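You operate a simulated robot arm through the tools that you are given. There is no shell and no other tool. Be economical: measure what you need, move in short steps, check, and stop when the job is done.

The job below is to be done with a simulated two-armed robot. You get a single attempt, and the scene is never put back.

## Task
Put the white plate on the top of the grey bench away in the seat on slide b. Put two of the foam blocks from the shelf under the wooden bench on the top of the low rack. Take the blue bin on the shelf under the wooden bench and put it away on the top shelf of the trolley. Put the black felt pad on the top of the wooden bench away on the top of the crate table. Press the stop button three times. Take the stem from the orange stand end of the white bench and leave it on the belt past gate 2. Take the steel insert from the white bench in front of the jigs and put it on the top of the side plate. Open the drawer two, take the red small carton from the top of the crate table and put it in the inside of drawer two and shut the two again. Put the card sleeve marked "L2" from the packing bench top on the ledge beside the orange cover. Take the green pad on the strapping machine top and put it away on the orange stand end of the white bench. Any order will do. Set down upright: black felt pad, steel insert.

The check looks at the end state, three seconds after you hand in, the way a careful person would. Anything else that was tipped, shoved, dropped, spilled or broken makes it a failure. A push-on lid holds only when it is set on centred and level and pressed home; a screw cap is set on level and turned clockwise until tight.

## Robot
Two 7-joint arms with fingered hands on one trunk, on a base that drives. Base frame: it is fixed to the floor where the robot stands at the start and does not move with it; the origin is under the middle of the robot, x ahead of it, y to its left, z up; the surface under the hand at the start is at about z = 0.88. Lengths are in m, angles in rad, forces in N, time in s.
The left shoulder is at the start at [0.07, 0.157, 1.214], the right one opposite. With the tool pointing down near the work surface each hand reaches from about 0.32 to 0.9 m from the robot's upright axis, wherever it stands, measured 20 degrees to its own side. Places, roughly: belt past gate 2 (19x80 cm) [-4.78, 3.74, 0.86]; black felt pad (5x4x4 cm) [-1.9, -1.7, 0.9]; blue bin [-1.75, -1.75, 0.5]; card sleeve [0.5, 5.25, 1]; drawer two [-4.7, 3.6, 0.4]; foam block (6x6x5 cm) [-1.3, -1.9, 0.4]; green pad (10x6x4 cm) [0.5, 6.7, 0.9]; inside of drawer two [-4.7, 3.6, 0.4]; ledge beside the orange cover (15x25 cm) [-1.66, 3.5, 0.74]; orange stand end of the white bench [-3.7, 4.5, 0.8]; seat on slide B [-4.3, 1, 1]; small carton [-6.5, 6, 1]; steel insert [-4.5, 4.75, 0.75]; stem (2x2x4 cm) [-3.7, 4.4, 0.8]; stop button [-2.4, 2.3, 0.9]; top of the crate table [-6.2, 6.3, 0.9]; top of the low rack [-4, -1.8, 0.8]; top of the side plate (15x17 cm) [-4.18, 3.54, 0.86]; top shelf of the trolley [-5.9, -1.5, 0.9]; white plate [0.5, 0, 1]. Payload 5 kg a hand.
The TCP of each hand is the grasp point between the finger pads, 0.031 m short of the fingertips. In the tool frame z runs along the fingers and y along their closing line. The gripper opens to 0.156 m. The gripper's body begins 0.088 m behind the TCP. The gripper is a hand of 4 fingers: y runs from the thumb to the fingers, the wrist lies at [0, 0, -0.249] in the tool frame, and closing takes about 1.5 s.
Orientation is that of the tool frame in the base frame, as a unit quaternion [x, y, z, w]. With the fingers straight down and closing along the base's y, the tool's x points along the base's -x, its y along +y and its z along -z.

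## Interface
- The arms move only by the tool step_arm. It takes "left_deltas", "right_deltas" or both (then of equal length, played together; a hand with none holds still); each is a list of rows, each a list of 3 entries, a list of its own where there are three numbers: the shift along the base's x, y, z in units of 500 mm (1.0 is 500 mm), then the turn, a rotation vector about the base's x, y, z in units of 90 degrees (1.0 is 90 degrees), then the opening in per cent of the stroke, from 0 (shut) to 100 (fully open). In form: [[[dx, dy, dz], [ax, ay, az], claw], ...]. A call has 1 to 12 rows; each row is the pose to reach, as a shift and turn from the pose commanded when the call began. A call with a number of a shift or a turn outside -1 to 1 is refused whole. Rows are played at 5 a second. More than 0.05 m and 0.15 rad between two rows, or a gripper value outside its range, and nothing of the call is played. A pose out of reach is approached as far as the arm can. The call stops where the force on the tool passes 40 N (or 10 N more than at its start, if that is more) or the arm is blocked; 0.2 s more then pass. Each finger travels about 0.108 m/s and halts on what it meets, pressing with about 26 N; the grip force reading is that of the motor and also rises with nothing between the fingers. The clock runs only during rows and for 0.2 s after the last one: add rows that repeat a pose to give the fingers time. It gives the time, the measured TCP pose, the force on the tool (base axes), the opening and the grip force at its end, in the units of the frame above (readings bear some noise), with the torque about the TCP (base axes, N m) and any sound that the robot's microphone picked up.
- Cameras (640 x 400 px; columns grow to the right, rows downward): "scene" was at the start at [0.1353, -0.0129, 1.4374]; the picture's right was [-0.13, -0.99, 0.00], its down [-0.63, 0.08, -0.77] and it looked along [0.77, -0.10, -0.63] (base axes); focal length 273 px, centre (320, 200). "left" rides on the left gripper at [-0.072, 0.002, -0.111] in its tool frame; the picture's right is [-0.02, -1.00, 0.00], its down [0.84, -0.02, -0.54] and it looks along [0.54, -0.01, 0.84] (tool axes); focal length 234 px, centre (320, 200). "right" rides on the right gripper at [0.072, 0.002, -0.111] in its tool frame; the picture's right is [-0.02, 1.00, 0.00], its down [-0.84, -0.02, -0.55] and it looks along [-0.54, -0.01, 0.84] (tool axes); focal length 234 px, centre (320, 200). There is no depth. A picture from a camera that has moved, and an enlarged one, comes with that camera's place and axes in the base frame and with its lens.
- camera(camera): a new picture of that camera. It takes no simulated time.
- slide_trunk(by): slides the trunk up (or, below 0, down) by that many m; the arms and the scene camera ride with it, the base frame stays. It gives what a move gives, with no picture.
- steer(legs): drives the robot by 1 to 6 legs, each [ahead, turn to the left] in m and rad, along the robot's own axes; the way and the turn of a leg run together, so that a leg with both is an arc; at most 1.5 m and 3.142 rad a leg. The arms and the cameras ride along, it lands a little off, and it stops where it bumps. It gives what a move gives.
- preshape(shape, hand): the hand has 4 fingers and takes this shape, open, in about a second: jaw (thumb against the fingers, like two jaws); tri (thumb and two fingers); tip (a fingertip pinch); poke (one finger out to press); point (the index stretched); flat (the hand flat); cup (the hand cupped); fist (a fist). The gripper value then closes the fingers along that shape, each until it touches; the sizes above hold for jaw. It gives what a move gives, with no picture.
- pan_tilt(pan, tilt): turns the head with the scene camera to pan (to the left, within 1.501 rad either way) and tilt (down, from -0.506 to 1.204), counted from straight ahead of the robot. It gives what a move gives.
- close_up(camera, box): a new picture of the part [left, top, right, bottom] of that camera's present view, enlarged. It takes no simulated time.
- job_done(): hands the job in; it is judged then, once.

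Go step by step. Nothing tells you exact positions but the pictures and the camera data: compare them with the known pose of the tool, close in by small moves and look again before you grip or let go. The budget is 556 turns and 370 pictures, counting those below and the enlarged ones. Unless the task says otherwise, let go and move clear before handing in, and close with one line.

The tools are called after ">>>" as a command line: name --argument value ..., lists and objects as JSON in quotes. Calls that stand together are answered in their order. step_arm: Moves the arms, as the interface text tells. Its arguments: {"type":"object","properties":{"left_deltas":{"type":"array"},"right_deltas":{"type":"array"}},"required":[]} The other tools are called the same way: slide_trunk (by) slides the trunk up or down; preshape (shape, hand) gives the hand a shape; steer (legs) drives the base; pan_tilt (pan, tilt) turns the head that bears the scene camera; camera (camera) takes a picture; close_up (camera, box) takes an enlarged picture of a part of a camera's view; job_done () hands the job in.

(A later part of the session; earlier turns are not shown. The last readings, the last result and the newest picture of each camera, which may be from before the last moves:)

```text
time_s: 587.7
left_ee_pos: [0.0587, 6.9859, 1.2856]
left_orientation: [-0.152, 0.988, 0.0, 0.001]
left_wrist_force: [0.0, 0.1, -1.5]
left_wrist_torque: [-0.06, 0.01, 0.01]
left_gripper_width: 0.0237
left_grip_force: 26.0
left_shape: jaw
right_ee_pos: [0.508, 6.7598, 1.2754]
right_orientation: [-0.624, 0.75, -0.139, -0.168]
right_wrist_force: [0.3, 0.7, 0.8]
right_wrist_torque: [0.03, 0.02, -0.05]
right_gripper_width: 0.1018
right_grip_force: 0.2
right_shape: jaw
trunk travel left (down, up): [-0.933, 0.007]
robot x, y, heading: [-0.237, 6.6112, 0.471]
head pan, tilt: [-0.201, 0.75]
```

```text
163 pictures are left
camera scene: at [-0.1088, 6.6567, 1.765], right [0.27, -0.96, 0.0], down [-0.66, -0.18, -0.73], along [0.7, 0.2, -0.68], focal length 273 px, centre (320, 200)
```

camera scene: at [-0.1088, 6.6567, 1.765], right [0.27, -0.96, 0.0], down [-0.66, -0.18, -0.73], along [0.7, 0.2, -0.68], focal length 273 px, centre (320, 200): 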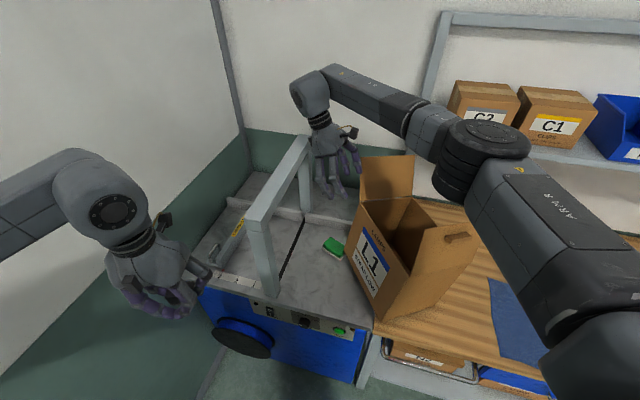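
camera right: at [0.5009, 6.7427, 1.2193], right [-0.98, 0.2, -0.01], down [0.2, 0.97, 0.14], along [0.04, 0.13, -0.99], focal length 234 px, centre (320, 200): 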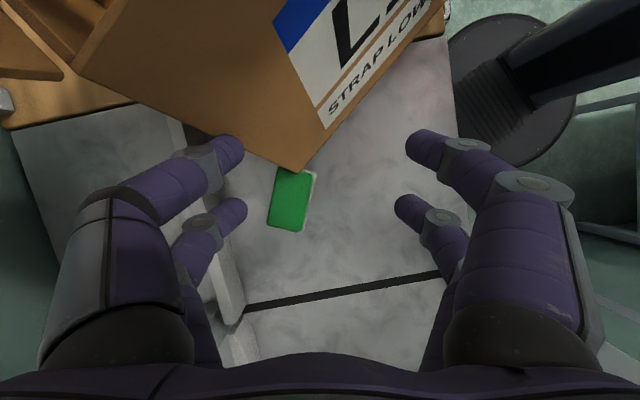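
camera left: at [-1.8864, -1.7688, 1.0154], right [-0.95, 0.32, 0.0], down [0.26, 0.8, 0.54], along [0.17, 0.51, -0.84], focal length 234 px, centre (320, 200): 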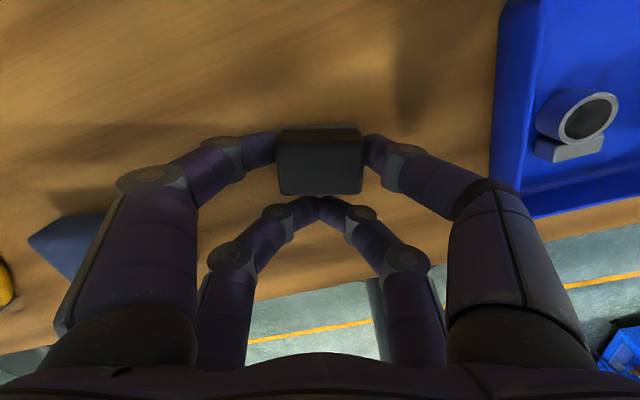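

>>> close_up --camera "scene" --box '[310, 140, 490, 340]'

>>> camera --camera "right"

```text
2.00 times, centred on (400, 240) of scene
camera zoom: at [-0.1088, 6.6567, 1.765], right [0.27, -0.96, 0.0], down [-0.66, -0.18, -0.73], along [0.7, 0.2, -0.68], focal length 546 px, centre (160, 120)
```

zoom: 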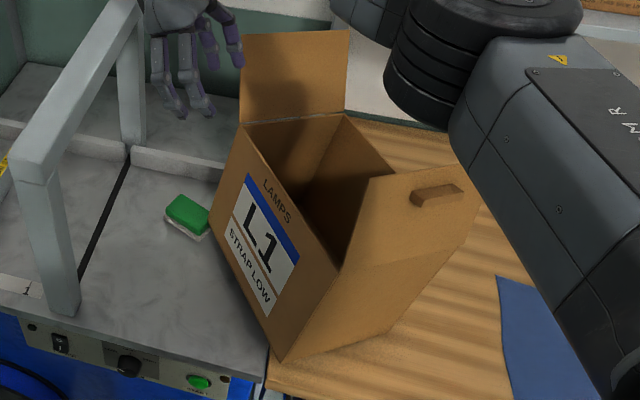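

```text
161 pictures are left
camera right: at [0.5036, 6.7422, 1.4064], right [-0.98, 0.2, -0.01], down [0.2, 0.97, 0.14], along [0.04, 0.13, -0.99], focal length 234 px, centre (320, 200)
```

right: 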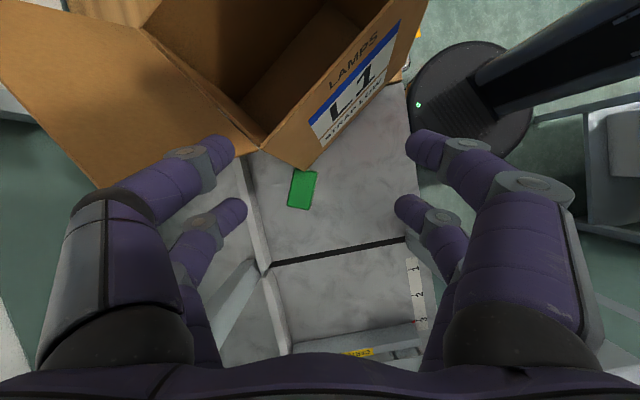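

I plan to pinch the rim of the carton's label wall, lift that side a little and swing the carton back to where it stood (front face x≈0.416, y 6.24–6.53). First I level and yaw the hand.

>>> step_arm --right_deltas '[[[-0.05, 0.0, 0.03], [0.068, -0.0125, 0], 60], [[-0.1, 0.0, 0.06], [0.136, -0.025, 0], 40], [[-0.15, -0.02, 0.08], [0.204, -0.0375, 0], 30], [[-0.18, -0.04, 0.08], [0.272, -0.05, 0], 30]]'

>>> step_arm --right_deltas '[[[0.0, -0.04, 0], [0, 0, -0.08], 30], [[0.0, -0.08, 0], [0, 0, -0.16], 30], [[0.01, -0.12, 0], [0, 0, -0.24], 30], [[0.03, -0.16, 0], [0, 0, -0.32], 30], [[0.05, -0.2, 0], [0, 0, -0.4], 30], [[0.07, -0.25, 0], [0, 0, -0.4845], 30]]'

>>> camera --camera "right"

>>> close_up --camera "scene" --box '[290, 120, 490, 340]'

```text
time_s: 588.7
left_ee_pos: [0.0593, 6.9833, 1.2848]
left_orientation: [-0.152, 0.988, 0.001, 0.001]
left_wrist_force: [-0.6, -0.4, -1.3]
left_wrist_torque: [0.02, 0.02, -0.01]
left_gripper_width: 0.0241
left_grip_force: 25.9
left_shape: jaw
right_ee_pos: [0.4173, 6.7381, 1.3163]
right_orientation: [-0.641, 0.768, 0.001, 0.0]
right_wrist_force: [0.2, -0.6, -0.2]
right_wrist_torque: [0.03, 0.01, 0.03]
right_gripper_width: 0.0471
right_grip_force: 0.0
right_shape: jaw
trunk travel left (down, up): [-0.933, 0.007]
robot x, y, heading: [-0.2337, 6.6157, 0.468]
head pan, tilt: [-0.201, 0.75]
```

```text
time_s: 590.1
left_ee_pos: [0.059, 6.9833, 1.2836]
left_orientation: [-0.152, 0.988, 0.001, 0.002]
left_wrist_force: [-0.7, 0.1, -0.4]
left_wrist_torque: [0.02, -0.02, -0.02]
left_gripper_width: 0.0236
left_grip_force: 26.1
left_shape: jaw
right_ee_pos: [0.4531, 6.6115, 1.3181]
right_orientation: [-0.308, 0.951, 0.0, -0.001]
right_wrist_force: [0.0, -1.0, -0.3]
right_wrist_torque: [0.04, -0.02, 0.03]
right_gripper_width: 0.047
right_grip_force: 0.0
right_shape: jaw
trunk travel left (down, up): [-0.933, 0.007]
robot x, y, heading: [-0.232, 6.6134, 0.468]
head pan, tilt: [-0.201, 0.75]
```

```text
160 pictures are left
camera right: at [0.3946, 6.5704, 1.4291], right [-0.57, 0.82, 0.0], down [0.69, 0.48, 0.54], along [0.45, 0.31, -0.84], focal length 234 px, centre (320, 200)
```

right: 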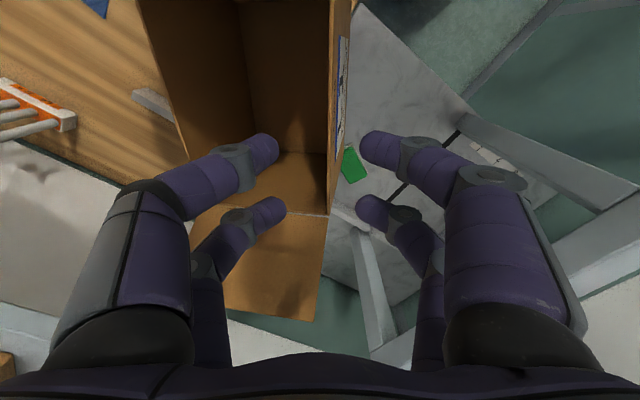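

```text
1.82 times, centred on (390, 230) of scene
camera zoom: at [-0.109, 6.6539, 1.7651], right [0.27, -0.96, 0.0], down [-0.66, -0.18, -0.73], along [0.7, 0.2, -0.68], focal length 496 px, centre (193, 146)
```

zoom: 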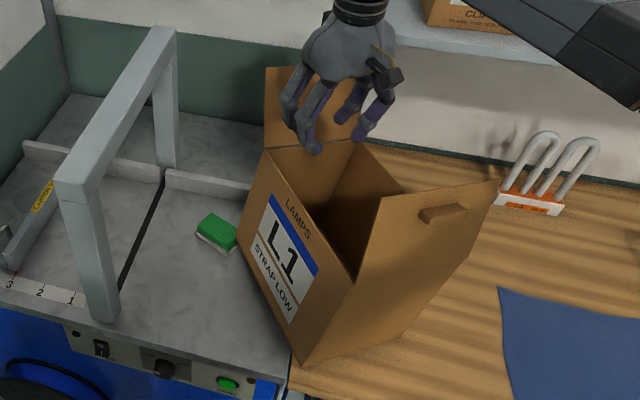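

The wall rim is nearly aligned with the hand. I shift 1.6 cm, descend over the rim and close.

>>> step_arm --right_deltas '[[[-0.018, 0.027, -0.05], [0, 0, 0], 32], [[-0.018, 0.027, -0.13], [0, 0, 0], 32], [[-0.018, 0.027, -0.21], [0, 0, 0], 32], [[-0.018, 0.027, -0.29], [0, 0, 0], 32], [[-0.018, 0.027, -0.36], [0, 0, 0], 32]]'

>>> camera --camera "right"

>>> close_up --camera "scene" --box '[310, 150, 470, 320]'

```text
time_s: 591.3
left_ee_pos: [0.0601, 6.9835, 1.2854]
left_orientation: [-0.152, 0.988, 0.002, 0.001]
left_wrist_force: [0.5, -0.6, -0.3]
left_wrist_torque: [-0.02, 0.03, 0.0]
left_gripper_width: 0.0237
left_grip_force: 26.0
left_shape: jaw
right_ee_pos: [0.4445, 6.6283, 1.1356]
right_orientation: [-0.309, 0.951, 0.0, -0.001]
right_wrist_force: [0.6, 0.7, 1.1]
right_wrist_torque: [0.0, 0.03, -0.01]
right_gripper_width: 0.0494
right_grip_force: 0.1
right_shape: jaw
trunk travel left (down, up): [-0.933, 0.007]
robot x, y, heading: [-0.2313, 6.6112, 0.477]
head pan, tilt: [-0.201, 0.75]
```

```text
158 pictures are left
camera right: at [0.3861, 6.5861, 1.2474], right [-0.57, 0.82, 0.0], down [0.69, 0.48, 0.54], along [0.44, 0.31, -0.84], focal length 234 px, centre (320, 200)
```

right: 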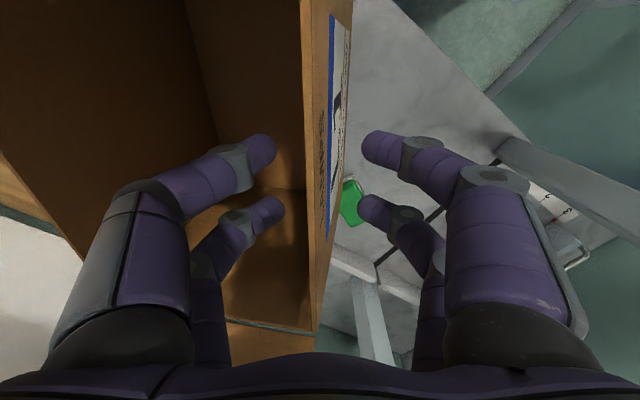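

```text
2.35 times, centred on (390, 235) of scene
camera zoom: at [-0.1081, 6.6559, 1.7651], right [0.27, -0.96, 0.0], down [-0.66, -0.18, -0.73], along [0.7, 0.2, -0.68], focal length 642 px, centre (155, 118)
```

zoom: 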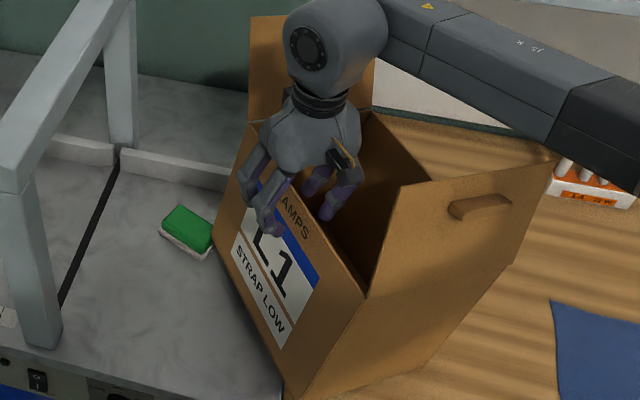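

>>> step_arm --right_deltas '[[[0.003, -0.004, -0.03], [0, 0, 0], 30], [[0.003, -0.004, -0.05], [0, 0, 0], 20], [[0.003, -0.004, -0.05], [0, 0, 0], 8], [[0.003, -0.004, -0.05], [0, 0, 0], 0], [[0.003, -0.004, -0.05], [0, 0, 0], 0]]'

>>> camera --camera "right"

```text
time_s: 592.5
left_ee_pos: [0.0595, 6.9865, 1.2836]
left_orientation: [-0.152, 0.988, 0.001, 0.001]
left_wrist_force: [-0.2, -0.4, 0.2]
left_wrist_torque: [-0.01, 0.01, 0.01]
left_gripper_width: 0.0238
left_grip_force: 25.7
left_shape: jaw
right_ee_pos: [0.4455, 6.6254, 1.1101]
right_orientation: [-0.309, 0.951, 0.0, -0.003]
right_wrist_force: [-0.7, 0.7, -0.2]
right_wrist_torque: [0.08, 0.09, 0.0]
right_gripper_width: 0.0003
right_grip_force: 25.7
right_shape: jaw
trunk travel left (down, up): [-0.933, 0.007]
robot x, y, heading: [-0.2338, 6.6112, 0.471]
head pan, tilt: [-0.201, 0.75]
```

```text
156 pictures are left
camera right: at [0.3867, 6.5843, 1.221], right [-0.57, 0.82, 0.0], down [0.69, 0.48, 0.54], along [0.44, 0.31, -0.84], focal length 234 px, centre (320, 200)
```

right: 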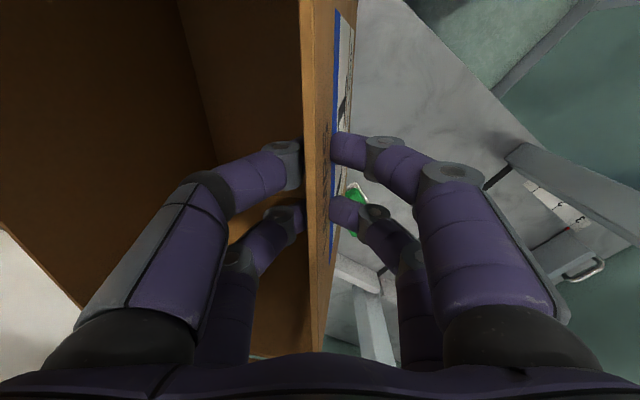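

Wall pinched. I lift a couple of centimetres and see how it behaves.

>>> step_arm --right_deltas '[[[0, 0, 0.03], [0, 0, 0], 0], [[0, 0, 0.06], [0, 0, 0], 0], [[0, 0, 0.09], [0, 0, 0], 0]]'

>>> camera --camera "scene"

```text
time_s: 593.3
left_ee_pos: [0.0599, 6.9855, 1.2852]
left_orientation: [-0.153, 0.988, 0.001, 0.0]
left_wrist_force: [0.2, -0.5, -0.7]
left_wrist_torque: [0.0, 0.02, 0.04]
left_gripper_width: 0.0237
left_grip_force: 26.1
left_shape: jaw
right_ee_pos: [0.443, 6.6267, 1.1549]
right_orientation: [-0.309, 0.951, 0.0, -0.003]
right_wrist_force: [0.8, -0.1, -5.0]
right_wrist_torque: [0.34, 0.3, 0.03]
right_gripper_width: 0.0001
right_grip_force: 25.9
right_shape: jaw
trunk travel left (down, up): [-0.933, 0.007]
robot x, y, heading: [-0.2347, 6.6124, 0.471]
head pan, tilt: [-0.201, 0.75]
```

```text
155 pictures are left
camera scene: at [-0.1083, 6.6563, 1.765], right [0.27, -0.96, 0.0], down [-0.66, -0.18, -0.73], along [0.7, 0.2, -0.68], focal length 273 px, centre (320, 200)
```

scene: 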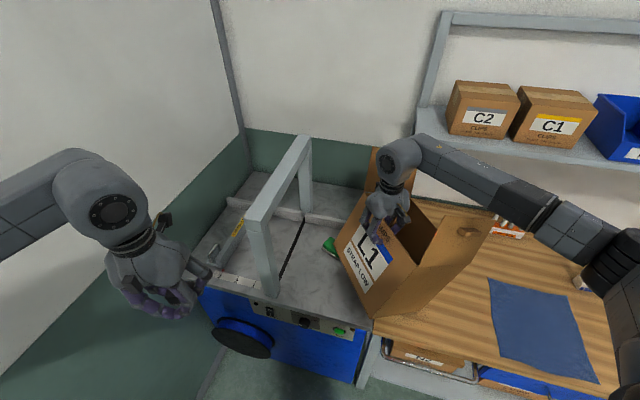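

The carton side lifts easily. I swing it back: translate toward -y and yaw +54°.

>>> step_arm --right_deltas '[[[-0.007, -0.06, 0], [0, 0, 0.075], 0], [[-0.013, -0.12, 0], [0, 0, 0.15], 0], [[-0.02, -0.18, 0], [0, 0, 0.225], 0], [[-0.027, -0.24, 0], [0, 0, 0.3], 0], [[-0.034, -0.3, 0], [0, 0, 0.375], 0], [[-0.04, -0.36, 0], [0, 0, 0.45], 0], [[-0.047, -0.42, 0], [0, 0, 0.525], 0], [[-0.054, -0.48, 0], [0, 0, 0.6], 0]]'

>>> camera --camera "scene"

```text
time_s: 595.1
left_ee_pos: [0.0583, 6.9841, 1.2857]
left_orientation: [-0.152, 0.988, 0.002, 0.0]
left_wrist_force: [-0.3, 0.4, -1.0]
left_wrist_torque: [-0.03, -0.04, 0.03]
left_gripper_width: 0.0237
left_grip_force: 26.3
left_shape: jaw
right_ee_pos: [0.4211, 6.3861, 1.153]
right_orientation: [0.708, -0.706, 0.0, 0.001]
right_wrist_force: [-0.1, -0.2, -4.9]
right_wrist_torque: [0.02, 0.36, 0.08]
right_gripper_width: 0.0001
right_grip_force: 26.4
right_shape: jaw
trunk travel left (down, up): [-0.933, 0.007]
robot x, y, heading: [-0.2321, 6.6123, 0.476]
head pan, tilt: [-0.201, 0.75]
```

```text
154 pictures are left
camera scene: at [-0.1091, 6.6542, 1.7651], right [0.27, -0.96, 0.0], down [-0.66, -0.18, -0.73], along [0.7, 0.2, -0.68], focal length 273 px, centre (320, 200)
```

scene: 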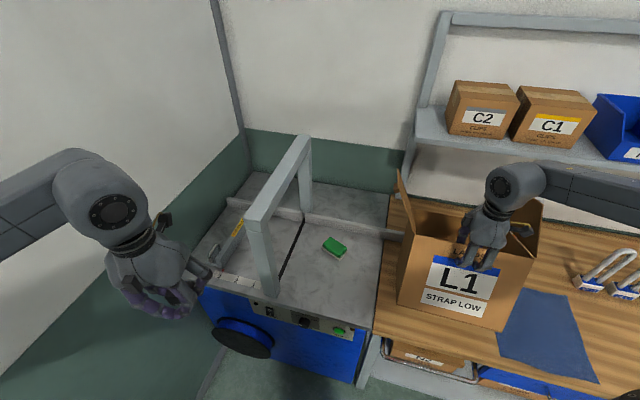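

The carton is back at its place, still slightly lifted. I lower it until it rests.

>>> step_arm --right_deltas '[[[0.008, 0, -0.03], [0, 0, 0], 0], [[0.012, 0, -0.06], [0, 0, 0], 0], [[0.016, 0, -0.085], [0, 0, 0], 0]]'

>>> close_up --camera "scene" --box '[360, 150, 600, 370]'

```text
time_s: 595.9
left_ee_pos: [0.0612, 6.9849, 1.2847]
left_orientation: [-0.152, 0.988, 0.0, 0.0]
left_wrist_force: [0.3, -0.3, -0.5]
left_wrist_torque: [-0.03, 0.04, -0.04]
left_gripper_width: 0.0239
left_grip_force: 26.2
left_shape: jaw
right_ee_pos: [0.4269, 6.3845, 1.1109]
right_orientation: [0.707, -0.707, 0.0, 0.002]
right_wrist_force: [-4.1, 0.6, 2.7]
right_wrist_torque: [-0.02, 0.1, -0.04]
right_gripper_width: 0.0
right_grip_force: 25.8
right_shape: jaw
trunk travel left (down, up): [-0.933, 0.007]
robot x, y, heading: [-0.2323, 6.6132, 0.474]
head pan, tilt: [-0.201, 0.75]
```

```text
1.82 times, centred on (480, 260) of scene
camera zoom: at [-0.1075, 6.6556, 1.7649], right [0.27, -0.96, 0.0], down [-0.66, -0.18, -0.73], along [0.7, 0.2, -0.68], focal length 496 px, centre (29, 91)
```

zoom: 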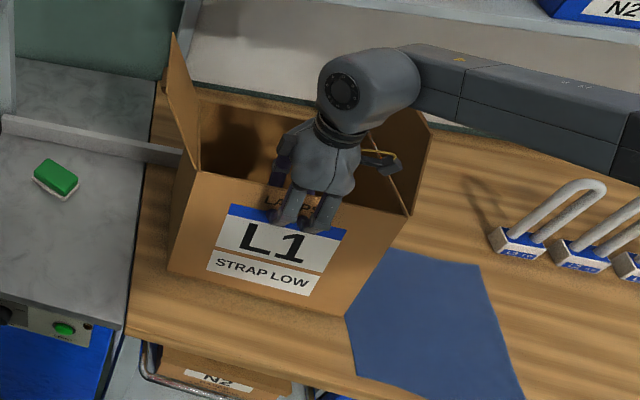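

It rests about 2 cm off its original spot; I lift slightly, correct by (+0.018,+0.018) and set it down, then release.

>>> step_arm --right_deltas '[[[0.0, 0.0, 0.03], [0, 0, 0], 0], [[0.018, 0.018, 0.03], [0, 0, 0], 0], [[0.036, 0.036, 0.03], [0, 0, 0], 0], [[0.036, 0.036, 0.0], [0, 0, 0], 0], [[0.036, 0.036, -0.004], [0, 0, 0], 0], [[0.036, 0.036, -0.004], [0, 0, 0], 15], [[0.036, 0.036, -0.004], [0, 0, 0], 30], [[0.036, 0.036, -0.004], [0, 0, 0], 30], [[0.036, 0.036, 0.08], [0, 0, 0], 30], [[0.036, 0.036, 0.16], [0, 0, 0], 30], [[0.036, 0.036, 0.25], [0, 0, 0], 30], [[0.036, 0.036, 0.34], [0, 0, 0], 30]]'

>>> camera --camera "scene"

```text
time_s: 598.5
left_ee_pos: [0.0583, 6.986, 1.285]
left_orientation: [-0.153, 0.988, 0.0, 0.001]
left_wrist_force: [0.0, -0.3, -0.8]
left_wrist_torque: [-0.02, 0.01, 0.03]
left_gripper_width: 0.0237
left_grip_force: 25.7
left_shape: jaw
right_ee_pos: [0.4434, 6.4058, 1.2856]
right_orientation: [-0.707, 0.708, -0.001, -0.003]
right_wrist_force: [-1.2, 0.3, -0.6]
right_wrist_torque: [0.02, -0.01, 0.01]
right_gripper_width: 0.0466
right_grip_force: 0.0
right_shape: jaw
trunk travel left (down, up): [-0.933, 0.007]
robot x, y, heading: [-0.2329, 6.6097, 0.47]
head pan, tilt: [-0.201, 0.75]
```

```text
152 pictures are left
camera scene: at [-0.1102, 6.6566, 1.765], right [0.27, -0.96, 0.0], down [-0.66, -0.18, -0.73], along [0.7, 0.2, -0.68], focal length 273 px, centre (320, 200)
```

scene: 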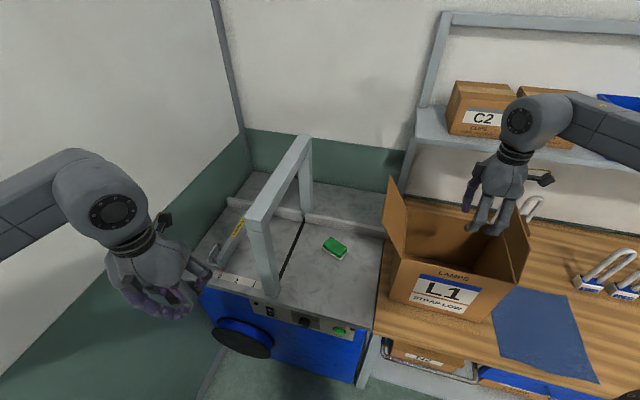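

>>> close_up --camera "scene" --box '[290, 210, 390, 290]'

>>> step_arm --right_deltas '[[[-0.09, 0, 0.03], [0, 0, 0], 50], [[-0.18, 0.0, 0.06], [0, 0, 0], 60], [[-0.27, 0.02, 0.08], [0, 0, 0], 65], [[-0.34, 0.08, 0.08], [0, 0, 0], 65], [[-0.38, 0.16, 0.08], [0, 0, 0], 65], [[-0.38, 0.25, 0.08], [0, 0, 0], 65], [[-0.38, 0.34, 0.08], [0, 0, 0], 65], [[-0.36, 0.43, 0.06], [0, 0, 0], 65], [[-0.32, 0.51, 0.04], [0, 0, 0], 65], [[-0.25, 0.57, 0.0], [0, 0, 0], 65], [[-0.17, 0.62, -0.03], [0, 0, 0], 65], [[-0.08, 0.66, -0.03], [0, 0, 0], 65]]'

>>> camera --camera "right"

```text
5.00 times, centred on (340, 250) of scene
camera zoom: at [-0.1102, 6.6566, 1.765], right [0.27, -0.96, 0.0], down [-0.66, -0.18, -0.73], along [0.7, 0.2, -0.68], focal length 1365 px, centre (220, -50)
```

zoom: 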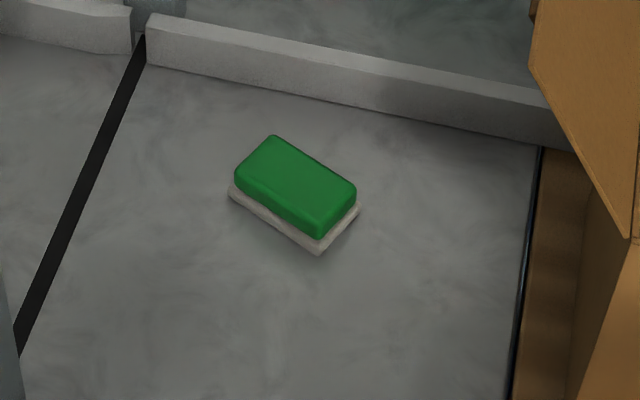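

```text
refused: row 10 steps farther than a row can; nothing moved
```

```text
150 pictures are left
camera right: at [0.4413, 6.3337, 1.3972], right [-1.0, 0.02, 0.0], down [0.02, 0.84, 0.54], along [0.01, 0.54, -0.84], focal length 234 px, centre (320, 200)
```

right: 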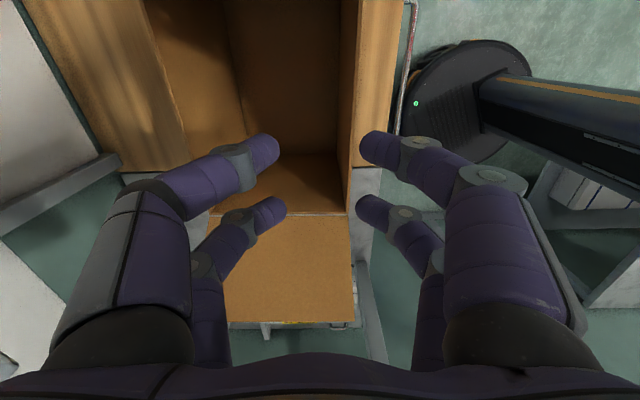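

>>> step_arm --right_deltas '[[[-0.095, 0, 0.02], [0, 0, 0], 50], [[-0.19, 0.0, 0.04], [0, 0, 0], 60], [[-0.28, 0.01, 0.06], [0, 0, 0], 65], [[-0.36, 0.06, 0.08], [0, 0, 0], 65], [[-0.38, 0.15, 0.08], [0, 0, 0], 65], [[-0.38, 0.245, 0.08], [0, 0, 0], 65], [[-0.38, 0.34, 0.08], [0, 0, 0], 65], [[-0.38, 0.435, 0.08], [0, 0, 0], 65], [[-0.36, 0.525, 0.07], [0, 0, -0.07], 65], [[-0.3, 0.6, 0.05], [0, 0, -0.14], 65], [[-0.22, 0.65, 0.02], [0, 0, -0.21], 65], [[-0.13, 0.69, 0.0], [0, 0, -0.276], 65]]'

>>> step_arm --right_deltas '[[[0.09, 0.015, 0.0], [0, 0, 0], 65], [[0.18, 0.03, 0.0], [0, 0, 0], 65], [[0.27, 0.04, -0.02], [0, 0, 0], 65], [[0.35, 0.05, -0.06], [0, 0, 0], 65], [[0.361, 0.054, -0.14], [0, 0, 0], 65], [[0.361, 0.054, -0.22], [0, 0, 0], 65], [[0.361, 0.054, -0.3], [0, 0, 0], 65]]'

>>> camera --camera "right"

>>> camera --camera "scene"

```text
refused: row 12 steps farther than a row can; nothing moved
```

```text
time_s: 600.1
left_ee_pos: [0.0586, 6.9853, 1.2831]
left_orientation: [-0.152, 0.988, 0.002, 0.0]
left_wrist_force: [-0.9, -0.4, -0.4]
left_wrist_torque: [0.02, 0.04, -0.01]
left_gripper_width: 0.0238
left_grip_force: 26.1
left_shape: jaw
right_ee_pos: [0.6266, 6.433, 1.1345]
right_orientation: [0.707, -0.707, 0.0, 0.002]
right_wrist_force: [-0.8, -0.1, 0.6]
right_wrist_torque: [0.03, 0.01, -0.03]
right_gripper_width: 0.1012
right_grip_force: 0.0
right_shape: jaw
trunk travel left (down, up): [-0.933, 0.007]
robot x, y, heading: [-0.232, 6.6109, 0.474]
head pan, tilt: [-0.201, 0.75]
```

```text
149 pictures are left
camera right: at [0.6255, 6.36, 1.2468], right [-1.0, 0.02, 0.0], down [0.02, 0.84, 0.54], along [0.01, 0.54, -0.84], focal length 234 px, centre (320, 200)
```

right: 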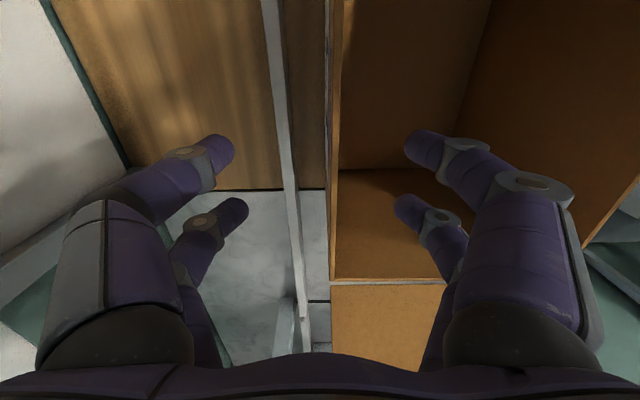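

```text
148 pictures are left
camera scene: at [-0.1078, 6.6564, 1.765], right [0.27, -0.96, 0.0], down [-0.66, -0.18, -0.73], along [0.7, 0.2, -0.68], focal length 273 px, centre (320, 200)
```

scene: 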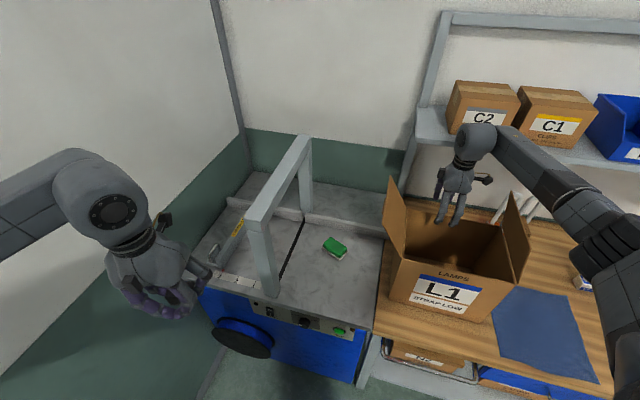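

My second call ran from the wrong place; the hand is over the carton's rear wall without contact. I raise it straight up.

>>> step_arm --right_deltas '[[[0, 0, 0.08], [0, 0, 0], 65], [[0, 0, 0.16], [0, 0, 0], 65], [[0, 0, 0.24], [0, 0, 0], 65], [[0, 0, 0.33], [0, 0, 0], 65], [[-0.09, 0, 0.36], [0, 0, 0], 65], [[-0.18, 0, 0.38], [0, 0, 0], 65], [[-0.27, 0, 0.38], [0, 0, 0], 65], [[-0.36, 0, 0.38], [0, 0, 0], 65], [[-0.45, 0, 0.38], [0, 0, 0], 65], [[-0.54, 0, 0.38], [0, 0, 0], 65], [[-0.63, 0, 0.38], [0, 0, 0], 65], [[-0.72, 0.02, 0.38], [0, 0, 0], 65]]'

```text
time_s: 602.7
left_ee_pos: [0.0565, 6.9856, 1.2853]
left_orientation: [-0.152, 0.988, 0.001, 0.002]
left_wrist_force: [-0.4, -0.2, -0.3]
left_wrist_torque: [-0.02, -0.03, 0.02]
left_gripper_width: 0.0239
left_grip_force: 26.2
left_shape: jaw
right_ee_pos: [0.2628, 6.4441, 1.3218]
right_orientation: [-0.707, 0.707, -0.002, -0.001]
right_wrist_force: [-1.1, 0.8, 0.1]
right_wrist_torque: [-0.03, -0.04, 0.0]
right_gripper_width: 0.1013
right_grip_force: 0.0
right_shape: jaw
trunk travel left (down, up): [-0.933, 0.007]
robot x, y, heading: [-0.2346, 6.6139, 0.474]
head pan, tilt: [-0.201, 0.75]
```

>>> step_arm --right_deltas '[[[0, 0.09, 0], [0, 0, -0.05], 65], [[0, 0.18, 0], [0, 0, -0.1], 65], [[0, 0.27, 0], [0, 0, -0.15], 65], [[0, 0.36, 0], [0, 0, -0.2], 65], [[0, 0.45, 0], [0, 0, -0.25], 65], [[0.01, 0.54, 0], [0, 0, -0.276], 65], [[0.09, 0.58, 0], [0, 0, -0.276], 65], [[0.17, 0.62, 0], [0, 0, -0.276], 65], [[0.26, 0.65, 0], [0, 0, -0.276], 65], [[0.35, 0.66, -0.02], [0, 0, -0.276], 65], [[0.44, 0.665, -0.04], [0, 0, -0.276], 65], [[0.53, 0.668, -0.06], [0, 0, -0.276], 65]]'

>>> camera --camera "right"

```text
time_s: 605.3
left_ee_pos: [0.0601, 6.9864, 1.2849]
left_orientation: [-0.152, 0.988, -0.001, 0.0]
left_wrist_force: [-0.4, 0.1, -0.9]
left_wrist_torque: [-0.01, 0.04, 0.0]
left_gripper_width: 0.0237
left_grip_force: 25.7
left_shape: jaw
right_ee_pos: [0.5314, 6.7778, 1.2966]
right_orientation: [-0.539, 0.842, -0.001, -0.003]
right_wrist_force: [0.2, 0.3, 0.6]
right_wrist_torque: [-0.04, 0.01, 0.01]
right_gripper_width: 0.1011
right_grip_force: 0.1
right_shape: jaw
trunk travel left (down, up): [-0.933, 0.007]
robot x, y, heading: [-0.2352, 6.612, 0.472]
head pan, tilt: [-0.201, 0.75]
```

```text
147 pictures are left
camera right: at [0.5013, 6.7139, 1.4077], right [-0.9, 0.44, 0.0], down [0.37, 0.76, 0.54], along [0.24, 0.48, -0.84], focal length 234 px, centre (320, 200)
```

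right: 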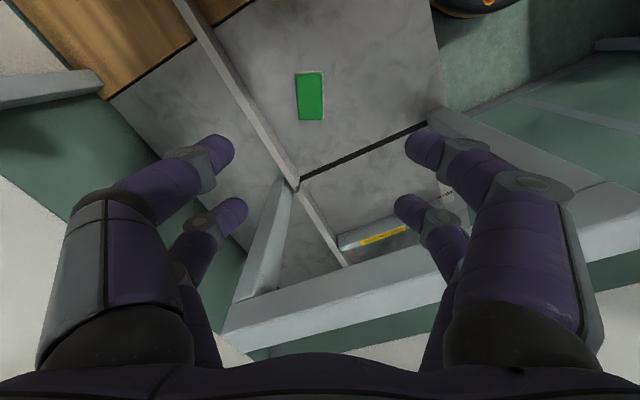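

>>> step_arm --right_deltas '[[[0.05, -0.012, -0.05], [0, 0, 0], 60], [[0.05, -0.012, -0.14], [0, 0, 0], 60], [[0.05, -0.012, -0.23], [0, 0, 0], 60], [[0.05, -0.012, -0.32], [0, 0, 0], 60], [[0.05, -0.012, -0.41], [0, 0, 0], 60], [[0.05, -0.012, -0.5], [0, 0, 0], 60], [[0.05, -0.012, -0.59], [0, 0, 0], 60], [[0.05, -0.012, -0.67], [0, 0, 0], 60]]'

>>> camera --camera "right"

>>> close_up --camera "scene" --box '[260, 140, 420, 290]'

```text
time_s: 607.1
left_ee_pos: [0.0587, 6.9878, 1.2839]
left_orientation: [-0.152, 0.988, 0.0, 0.001]
left_wrist_force: [-0.2, 0.3, -1.3]
left_wrist_torque: [-0.02, -0.02, 0.01]
left_gripper_width: 0.024
left_grip_force: 26.0
left_shape: jaw
right_ee_pos: [0.5523, 6.7732, 0.9693]
right_orientation: [-0.538, 0.843, -0.001, -0.002]
right_wrist_force: [0.4, 1.3, 0.5]
right_wrist_torque: [-0.05, -0.06, -0.01]
right_gripper_width: 0.0942
right_grip_force: 0.0
right_shape: jaw
right hand out of reach, approached as far as the arm can: row 8
trunk travel left (down, up): [-0.933, 0.007]
robot x, y, heading: [-0.2337, 6.6132, 0.474]
head pan, tilt: [-0.201, 0.75]
```

```text
146 pictures are left
camera right: at [0.5208, 6.7079, 1.0809], right [-0.9, 0.44, 0.0], down [0.37, 0.76, 0.54], along [0.24, 0.48, -0.84], focal length 234 px, centre (320, 200)
```

right: 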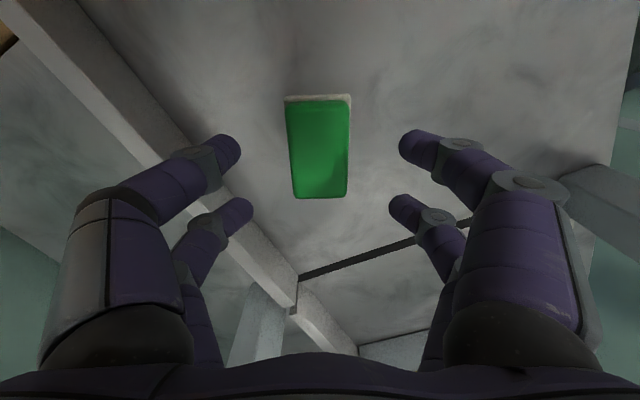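

```text
2.67 times, centred on (340, 215) of scene
camera zoom: at [-0.1092, 6.6594, 1.765], right [0.27, -0.96, 0.0], down [-0.66, -0.18, -0.73], along [0.7, 0.19, -0.68], focal length 728 px, centre (267, 160)
```

zoom: 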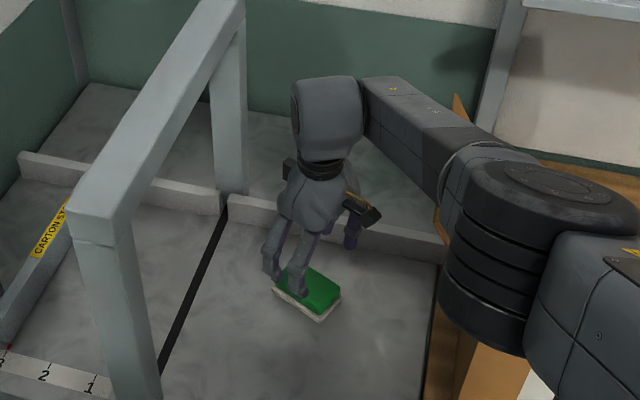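

Out of reach at this trunk height, and lowering would press the forearm on the carton flap. I retreat the hand and move the base ~0.13 m north for a clear line.

>>> step_arm --right_deltas '[[[0, 0, 0.09], [0, 0, 0], 60], [[0, 0, 0.18], [0, 0, 0], 60], [[0, 0, 0.27], [0, 0, 0], 60], [[0, 0, 0.36], [0, 0, 0], 60], [[0, 0, 0.45], [0, 0, 0], 60], [[-0.02, 0, 0.54], [0, 0, 0], 60], [[-0.1, 0, 0.58], [0, 0, 0], 60], [[-0.19, 0, 0.6], [0, 0, 0], 60], [[-0.28, 0, 0.6], [0, 0, 0], 60], [[-0.37, 0, 0.6], [0, 0, 0], 60], [[-0.46, 0, 0.6], [0, 0, 0], 60]]'

>>> steer --legs '[[0, 0.65], [0.14, 0], [0, -0.65]]'

>>> camera --camera "scene"

```text
time_s: 609.5
left_ee_pos: [0.0573, 6.9856, 1.2863]
left_orientation: [-0.151, 0.988, 0.001, 0.0]
left_wrist_force: [-0.4, -0.2, -0.5]
left_wrist_torque: [0.04, -0.01, -0.01]
left_gripper_width: 0.0241
left_grip_force: 26.4
left_shape: jaw
right_ee_pos: [0.3237, 6.7681, 1.2699]
right_orientation: [-0.538, 0.843, -0.001, -0.001]
right_wrist_force: [0.0, 0.4, -0.2]
right_wrist_torque: [-0.02, 0.02, 0.03]
right_gripper_width: 0.094
right_grip_force: 0.0
right_shape: jaw
trunk travel left (down, up): [-0.933, 0.007]
robot x, y, heading: [-0.2336, 6.6118, 0.469]
head pan, tilt: [-0.201, 0.75]
```

```text
time_s: 611.0
left_ee_pos: [-0.0588, 7.0504, 1.2851]
left_orientation: [-0.291, 0.957, 0.001, 0.0]
left_wrist_force: [0.2, 0.3, -1.0]
left_wrist_torque: [0.01, 0.0, -0.01]
left_gripper_width: 0.0237
left_grip_force: 26.1
left_shape: jaw
right_ee_pos: [0.2591, 6.9081, 1.2678]
right_orientation: [-0.647, 0.762, -0.013, -0.015]
right_wrist_force: [-0.1, -2.9, 0.8]
right_wrist_torque: [-0.06, -0.02, -0.25]
right_gripper_width: 0.0937
right_grip_force: 0.1
right_shape: jaw
trunk travel left (down, up): [-0.933, 0.007]
robot x, y, heading: [-0.2324, 6.6146, 0.755]
head pan, tilt: [-0.201, 0.75]
stopped in leg 1: the force on the tool passed its limit at 94 N (the readings are from after the stop); the commanded pose is now the measured one
```

```text
144 pictures are left
camera scene: at [-0.1271, 6.6871, 1.7651], right [0.53, -0.85, 0.0], down [-0.58, -0.36, -0.73], along [0.62, 0.39, -0.68], focal length 273 px, centre (320, 200)
```

scene: 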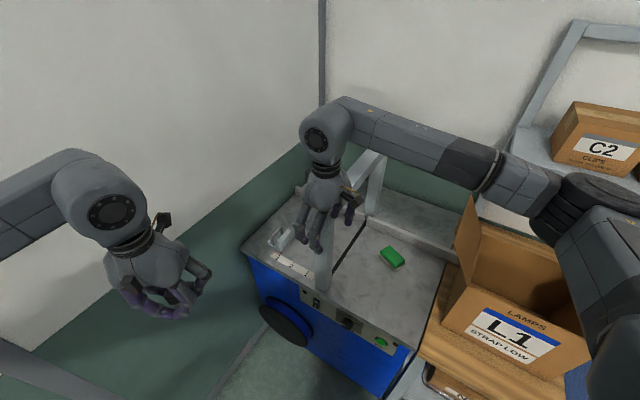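

The hand touched the fixed strap arch. I turn back, draw the hand in, and retry.

>>> steer --legs '[[0, -0.28]]'

>>> step_arm --right_deltas '[[[-0.09, -0.02, 0.0], [0, 0, 0], 60], [[-0.18, -0.04, 0.0], [0, 0, 0], 60], [[-0.27, -0.06, 0.0], [0, 0, 0], 60], [[-0.34, -0.1, 0.0], [0, 0, 0], 60]]'

>>> steer --legs '[[0, 0.65], [0.14, 0], [0, -0.65]]'

>>> camera --camera "scene"

```text
time_s: 612.3
left_ee_pos: [0.054, 6.9889, 1.2839]
left_orientation: [-0.157, 0.988, 0.0, 0.001]
left_wrist_force: [0.7, 0.3, -0.1]
left_wrist_torque: [0.0, 0.03, 0.02]
left_gripper_width: 0.0238
left_grip_force: 25.4
left_shape: jaw
right_ee_pos: [0.3214, 6.7646, 1.2669]
right_orientation: [-0.536, 0.844, -0.011, -0.017]
right_wrist_force: [0.3, 0.3, 0.2]
right_wrist_torque: [0.0, 0.0, -0.01]
right_gripper_width: 0.0939
right_grip_force: 0.0
right_shape: jaw
trunk travel left (down, up): [-0.933, 0.007]
robot x, y, heading: [-0.2363, 6.6143, 0.484]
head pan, tilt: [-0.201, 0.75]
```

```text
time_s: 613.3
left_ee_pos: [0.0546, 6.9879, 1.2854]
left_orientation: [-0.157, 0.988, 0.002, 0.001]
left_wrist_force: [0.0, 0.9, -0.3]
left_wrist_torque: [0.06, 0.0, 0.02]
left_gripper_width: 0.0239
left_grip_force: 26.0
left_shape: jaw
right_ee_pos: [0.1505, 6.7147, 1.2668]
right_orientation: [-0.535, 0.844, -0.011, -0.016]
right_wrist_force: [-0.3, -0.2, 0.0]
right_wrist_torque: [0.01, -0.05, 0.03]
right_gripper_width: 0.0937
right_grip_force: 0.1
right_shape: jaw
trunk travel left (down, up): [-0.933, 0.007]
robot x, y, heading: [-0.2332, 6.6135, 0.477]
head pan, tilt: [-0.201, 0.75]
```

```text
time_s: 618.2
left_ee_pos: [0.1036, 7.1106, 1.2865]
left_orientation: [-0.165, 0.986, 0.004, 0.0]
left_wrist_force: [1.2, 0.5, -0.3]
left_wrist_torque: [-0.06, 0.06, -0.01]
left_gripper_width: 0.024
left_grip_force: 26.5
left_shape: jaw
right_ee_pos: [0.2055, 6.8398, 1.2676]
right_orientation: [-0.543, 0.839, -0.01, -0.014]
right_wrist_force: [1.0, 0.1, -0.7]
right_wrist_torque: [-0.05, 0.06, 0.01]
right_gripper_width: 0.0937
right_grip_force: 0.1
right_shape: jaw
trunk travel left (down, up): [-0.933, 0.007]
robot x, y, heading: [-0.1773, 6.7386, 0.51]
head pan, tilt: [-0.201, 0.75]
stopped in leg 3: the robot was blocked; the commanded pose is now the measured one
```

```text
143 pictures are left
camera scene: at [-0.0433, 6.7551, 1.7657], right [0.3, -0.95, -0.02], down [-0.65, -0.19, -0.73], along [0.69, 0.24, -0.68], focal length 273 px, centre (320, 200)
```

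scene: 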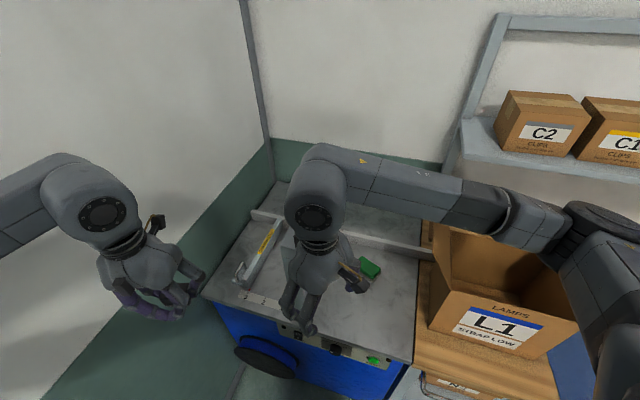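

>>> slide_trunk --by -0.15

>>> pan_tilt --pan -0.5 --tilt 0.8

>>> camera --camera "scene"

```text
time_s: 620.0
left_ee_pos: [0.1073, 7.1143, 1.1366]
left_orientation: [-0.164, 0.986, 0.002, 0.0]
left_wrist_force: [-0.9, -0.4, -0.8]
left_wrist_torque: [-0.03, 0.01, -0.01]
left_gripper_width: 0.0236
left_grip_force: 26.0
left_shape: jaw
right_ee_pos: [0.2069, 6.8426, 1.1157]
right_orientation: [-0.542, 0.84, -0.01, -0.014]
right_wrist_force: [-0.2, -0.3, -0.4]
right_wrist_torque: [-0.01, 0.0, 0.01]
right_gripper_width: 0.0937
right_grip_force: 0.0
right_shape: jaw
trunk travel left (down, up): [-0.783, 0.157]
robot x, y, heading: [-0.174, 6.7409, 0.504]
head pan, tilt: [-0.201, 0.75]
```

```text
time_s: 620.8
left_ee_pos: [0.106, 7.1145, 1.1369]
left_orientation: [-0.164, 0.986, 0.002, 0.0]
left_wrist_force: [-0.1, 0.2, -0.7]
left_wrist_torque: [0.0, 0.01, 0.03]
left_gripper_width: 0.0236
left_grip_force: 26.2
left_shape: jaw
right_ee_pos: [0.2074, 6.8441, 1.1177]
right_orientation: [-0.542, 0.84, -0.009, -0.014]
right_wrist_force: [-0.3, 0.3, 0.6]
right_wrist_torque: [-0.02, 0.0, 0.04]
right_gripper_width: 0.094
right_grip_force: 0.1
right_shape: jaw
trunk travel left (down, up): [-0.783, 0.157]
robot x, y, heading: [-0.1742, 6.7418, 0.503]
head pan, tilt: [-0.499, 0.799]
```

```text
142 pictures are left
camera scene: at [-0.0375, 6.7307, 1.6112], right [0.01, -1.0, -0.02], down [-0.72, 0.01, -0.69], along [0.69, 0.02, -0.72], focal length 273 px, centre (320, 200)
```

scene: 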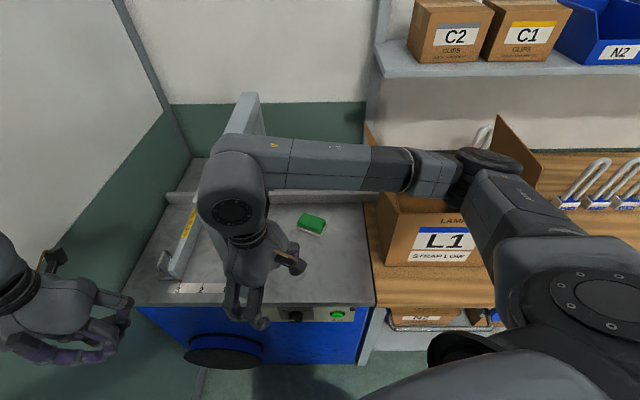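

Reaching past the carton with the right arm is too risky. I'll deliver the black pad first and come back for the green pad with the left hand free. I raise, back off and turn away carefully.

>>> slide_trunk --by 0.15

>>> steer --legs '[[-0.2, 0]]'

>>> step_arm --right_deltas '[[[-0.05, -0.06, 0.03], [0, 0, -0.08], 60], [[-0.08, -0.13, 0.05], [0, 0, -0.16], 60], [[-0.1, -0.2, 0.06], [0, 0, -0.24], 60], [[-0.12, -0.28, 0.06], [0, 0, -0.3], 60]]'

>>> camera --camera "scene"

```text
time_s: 622.5
left_ee_pos: [0.1034, 7.1124, 1.2895]
left_orientation: [-0.164, 0.986, 0.003, 0.002]
left_wrist_force: [-0.1, -0.1, -0.7]
left_wrist_torque: [-0.01, 0.0, 0.02]
left_gripper_width: 0.0238
left_grip_force: 26.2
left_shape: jaw
right_ee_pos: [0.2042, 6.8402, 1.2693]
right_orientation: [-0.542, 0.84, -0.009, -0.012]
right_wrist_force: [1.0, -0.2, 0.5]
right_wrist_torque: [0.0, -0.03, 0.0]
right_gripper_width: 0.0938
right_grip_force: 0.2
right_shape: jaw
trunk travel left (down, up): [-0.933, 0.007]
robot x, y, heading: [-0.1758, 6.7365, 0.506]
head pan, tilt: [-0.499, 0.799]
```

```text
time_s: 624.1
left_ee_pos: [-0.0624, 7.0273, 1.2829]
left_orientation: [-0.157, 0.988, -0.002, 0.0]
left_wrist_force: [0.1, -0.3, -0.3]
left_wrist_torque: [0.02, 0.1, -0.01]
left_gripper_width: 0.0238
left_grip_force: 26.1
left_shape: jaw
right_ee_pos: [0.0359, 6.7538, 1.2657]
right_orientation: [-0.538, 0.843, -0.013, -0.017]
right_wrist_force: [0.0, 0.0, 0.2]
right_wrist_torque: [0.05, 0.04, -0.03]
right_gripper_width: 0.094
right_grip_force: 0.0
right_shape: jaw
trunk travel left (down, up): [-0.933, 0.007]
robot x, y, heading: [-0.3508, 6.6468, 0.504]
head pan, tilt: [-0.499, 0.799]
```

```text
time_s: 625.1
left_ee_pos: [-0.0659, 7.03, 1.2826]
left_orientation: [-0.158, 0.987, -0.004, 0.001]
left_wrist_force: [-0.9, 0.7, -1.0]
left_wrist_torque: [-0.03, 0.01, -0.01]
left_gripper_width: 0.0237
left_grip_force: 25.8
left_shape: jaw
right_ee_pos: [-0.0031, 6.6444, 1.2981]
right_orientation: [-0.325, 0.945, -0.011, -0.021]
right_wrist_force: [-1.0, 0.2, -0.3]
right_wrist_torque: [0.0, -0.06, 0.0]
right_gripper_width: 0.0938
right_grip_force: 0.1
right_shape: jaw
right hand out of reach, approached as far as the arm can: row 3, 4
trunk travel left (down, up): [-0.933, 0.007]
robot x, y, heading: [-0.3489, 6.647, 0.497]
head pan, tilt: [-0.499, 0.799]
```

```text
141 pictures are left
camera scene: at [-0.2259, 6.6695, 1.7613], right [0.0, -1.0, 0.0], down [-0.72, 0.0, -0.7], along [0.7, 0.0, -0.72], focal length 273 px, centre (320, 200)
```

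scene: 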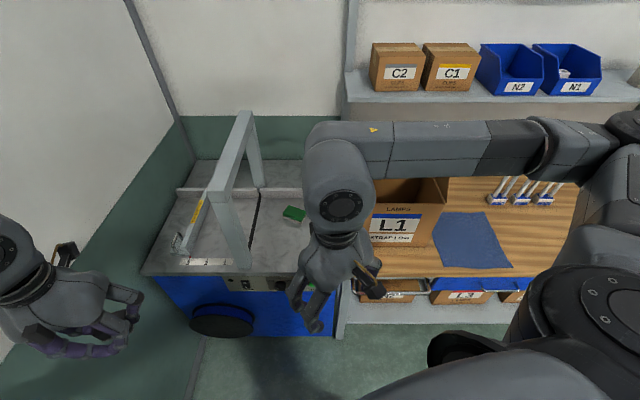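

>>> steer --legs '[[0, -1.3], [0, -1.25], [1.1, 0], [0, -1.09]]'

>>> pan_tilt --pan 0.0 --tilt 0.4

>>> camera --camera "scene"

```text
time_s: 639.6
left_ee_pos: [-1.2091, 5.4539, 1.2821]
left_orientation: [0.998, -0.062, 0.0, -0.004]
left_wrist_force: [-0.5, 0.6, -0.5]
left_wrist_torque: [-0.01, -0.05, 0.0]
left_gripper_width: 0.0234
left_grip_force: 26.2
left_shape: jaw
right_ee_pos: [-1.1027, 5.8292, 1.2987]
right_orientation: [0.993, 0.113, 0.022, -0.007]
right_wrist_force: [0.5, -0.4, 0.3]
right_wrist_torque: [0.01, 0.0, -0.01]
right_gripper_width: 0.0938
right_grip_force: 0.0
right_shape: jaw
trunk travel left (down, up): [-0.933, 0.007]
robot x, y, heading: [-0.7891, 5.6786, -3.083]
head pan, tilt: [-0.499, 0.799]
```

```text
time_s: 640.5
left_ee_pos: [-1.2079, 5.4553, 1.2818]
left_orientation: [0.998, -0.061, 0.0, -0.004]
left_wrist_force: [0.2, 0.9, -0.5]
left_wrist_torque: [0.02, 0.0, -0.01]
left_gripper_width: 0.0234
left_grip_force: 25.6
left_shape: jaw
right_ee_pos: [-1.1026, 5.8308, 1.2981]
right_orientation: [0.994, 0.111, 0.022, -0.006]
right_wrist_force: [0.0, -0.3, 0.8]
right_wrist_torque: [-0.02, -0.02, 0.02]
right_gripper_width: 0.0938
right_grip_force: 0.0
right_shape: jaw
trunk travel left (down, up): [-0.933, 0.007]
robot x, y, heading: [-0.7898, 5.6818, -3.081]
head pan, tilt: [0.0, 0.4]
```

```text
140 pictures are left
camera scene: at [-0.9312, 5.6695, 1.7961], right [-0.06, 1.0, 0.0], down [0.39, 0.02, -0.92], along [-0.92, -0.05, -0.39], focal length 273 px, centre (320, 200)
```

scene: 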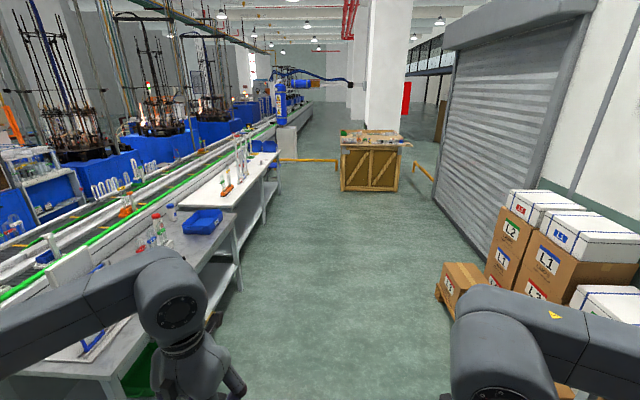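

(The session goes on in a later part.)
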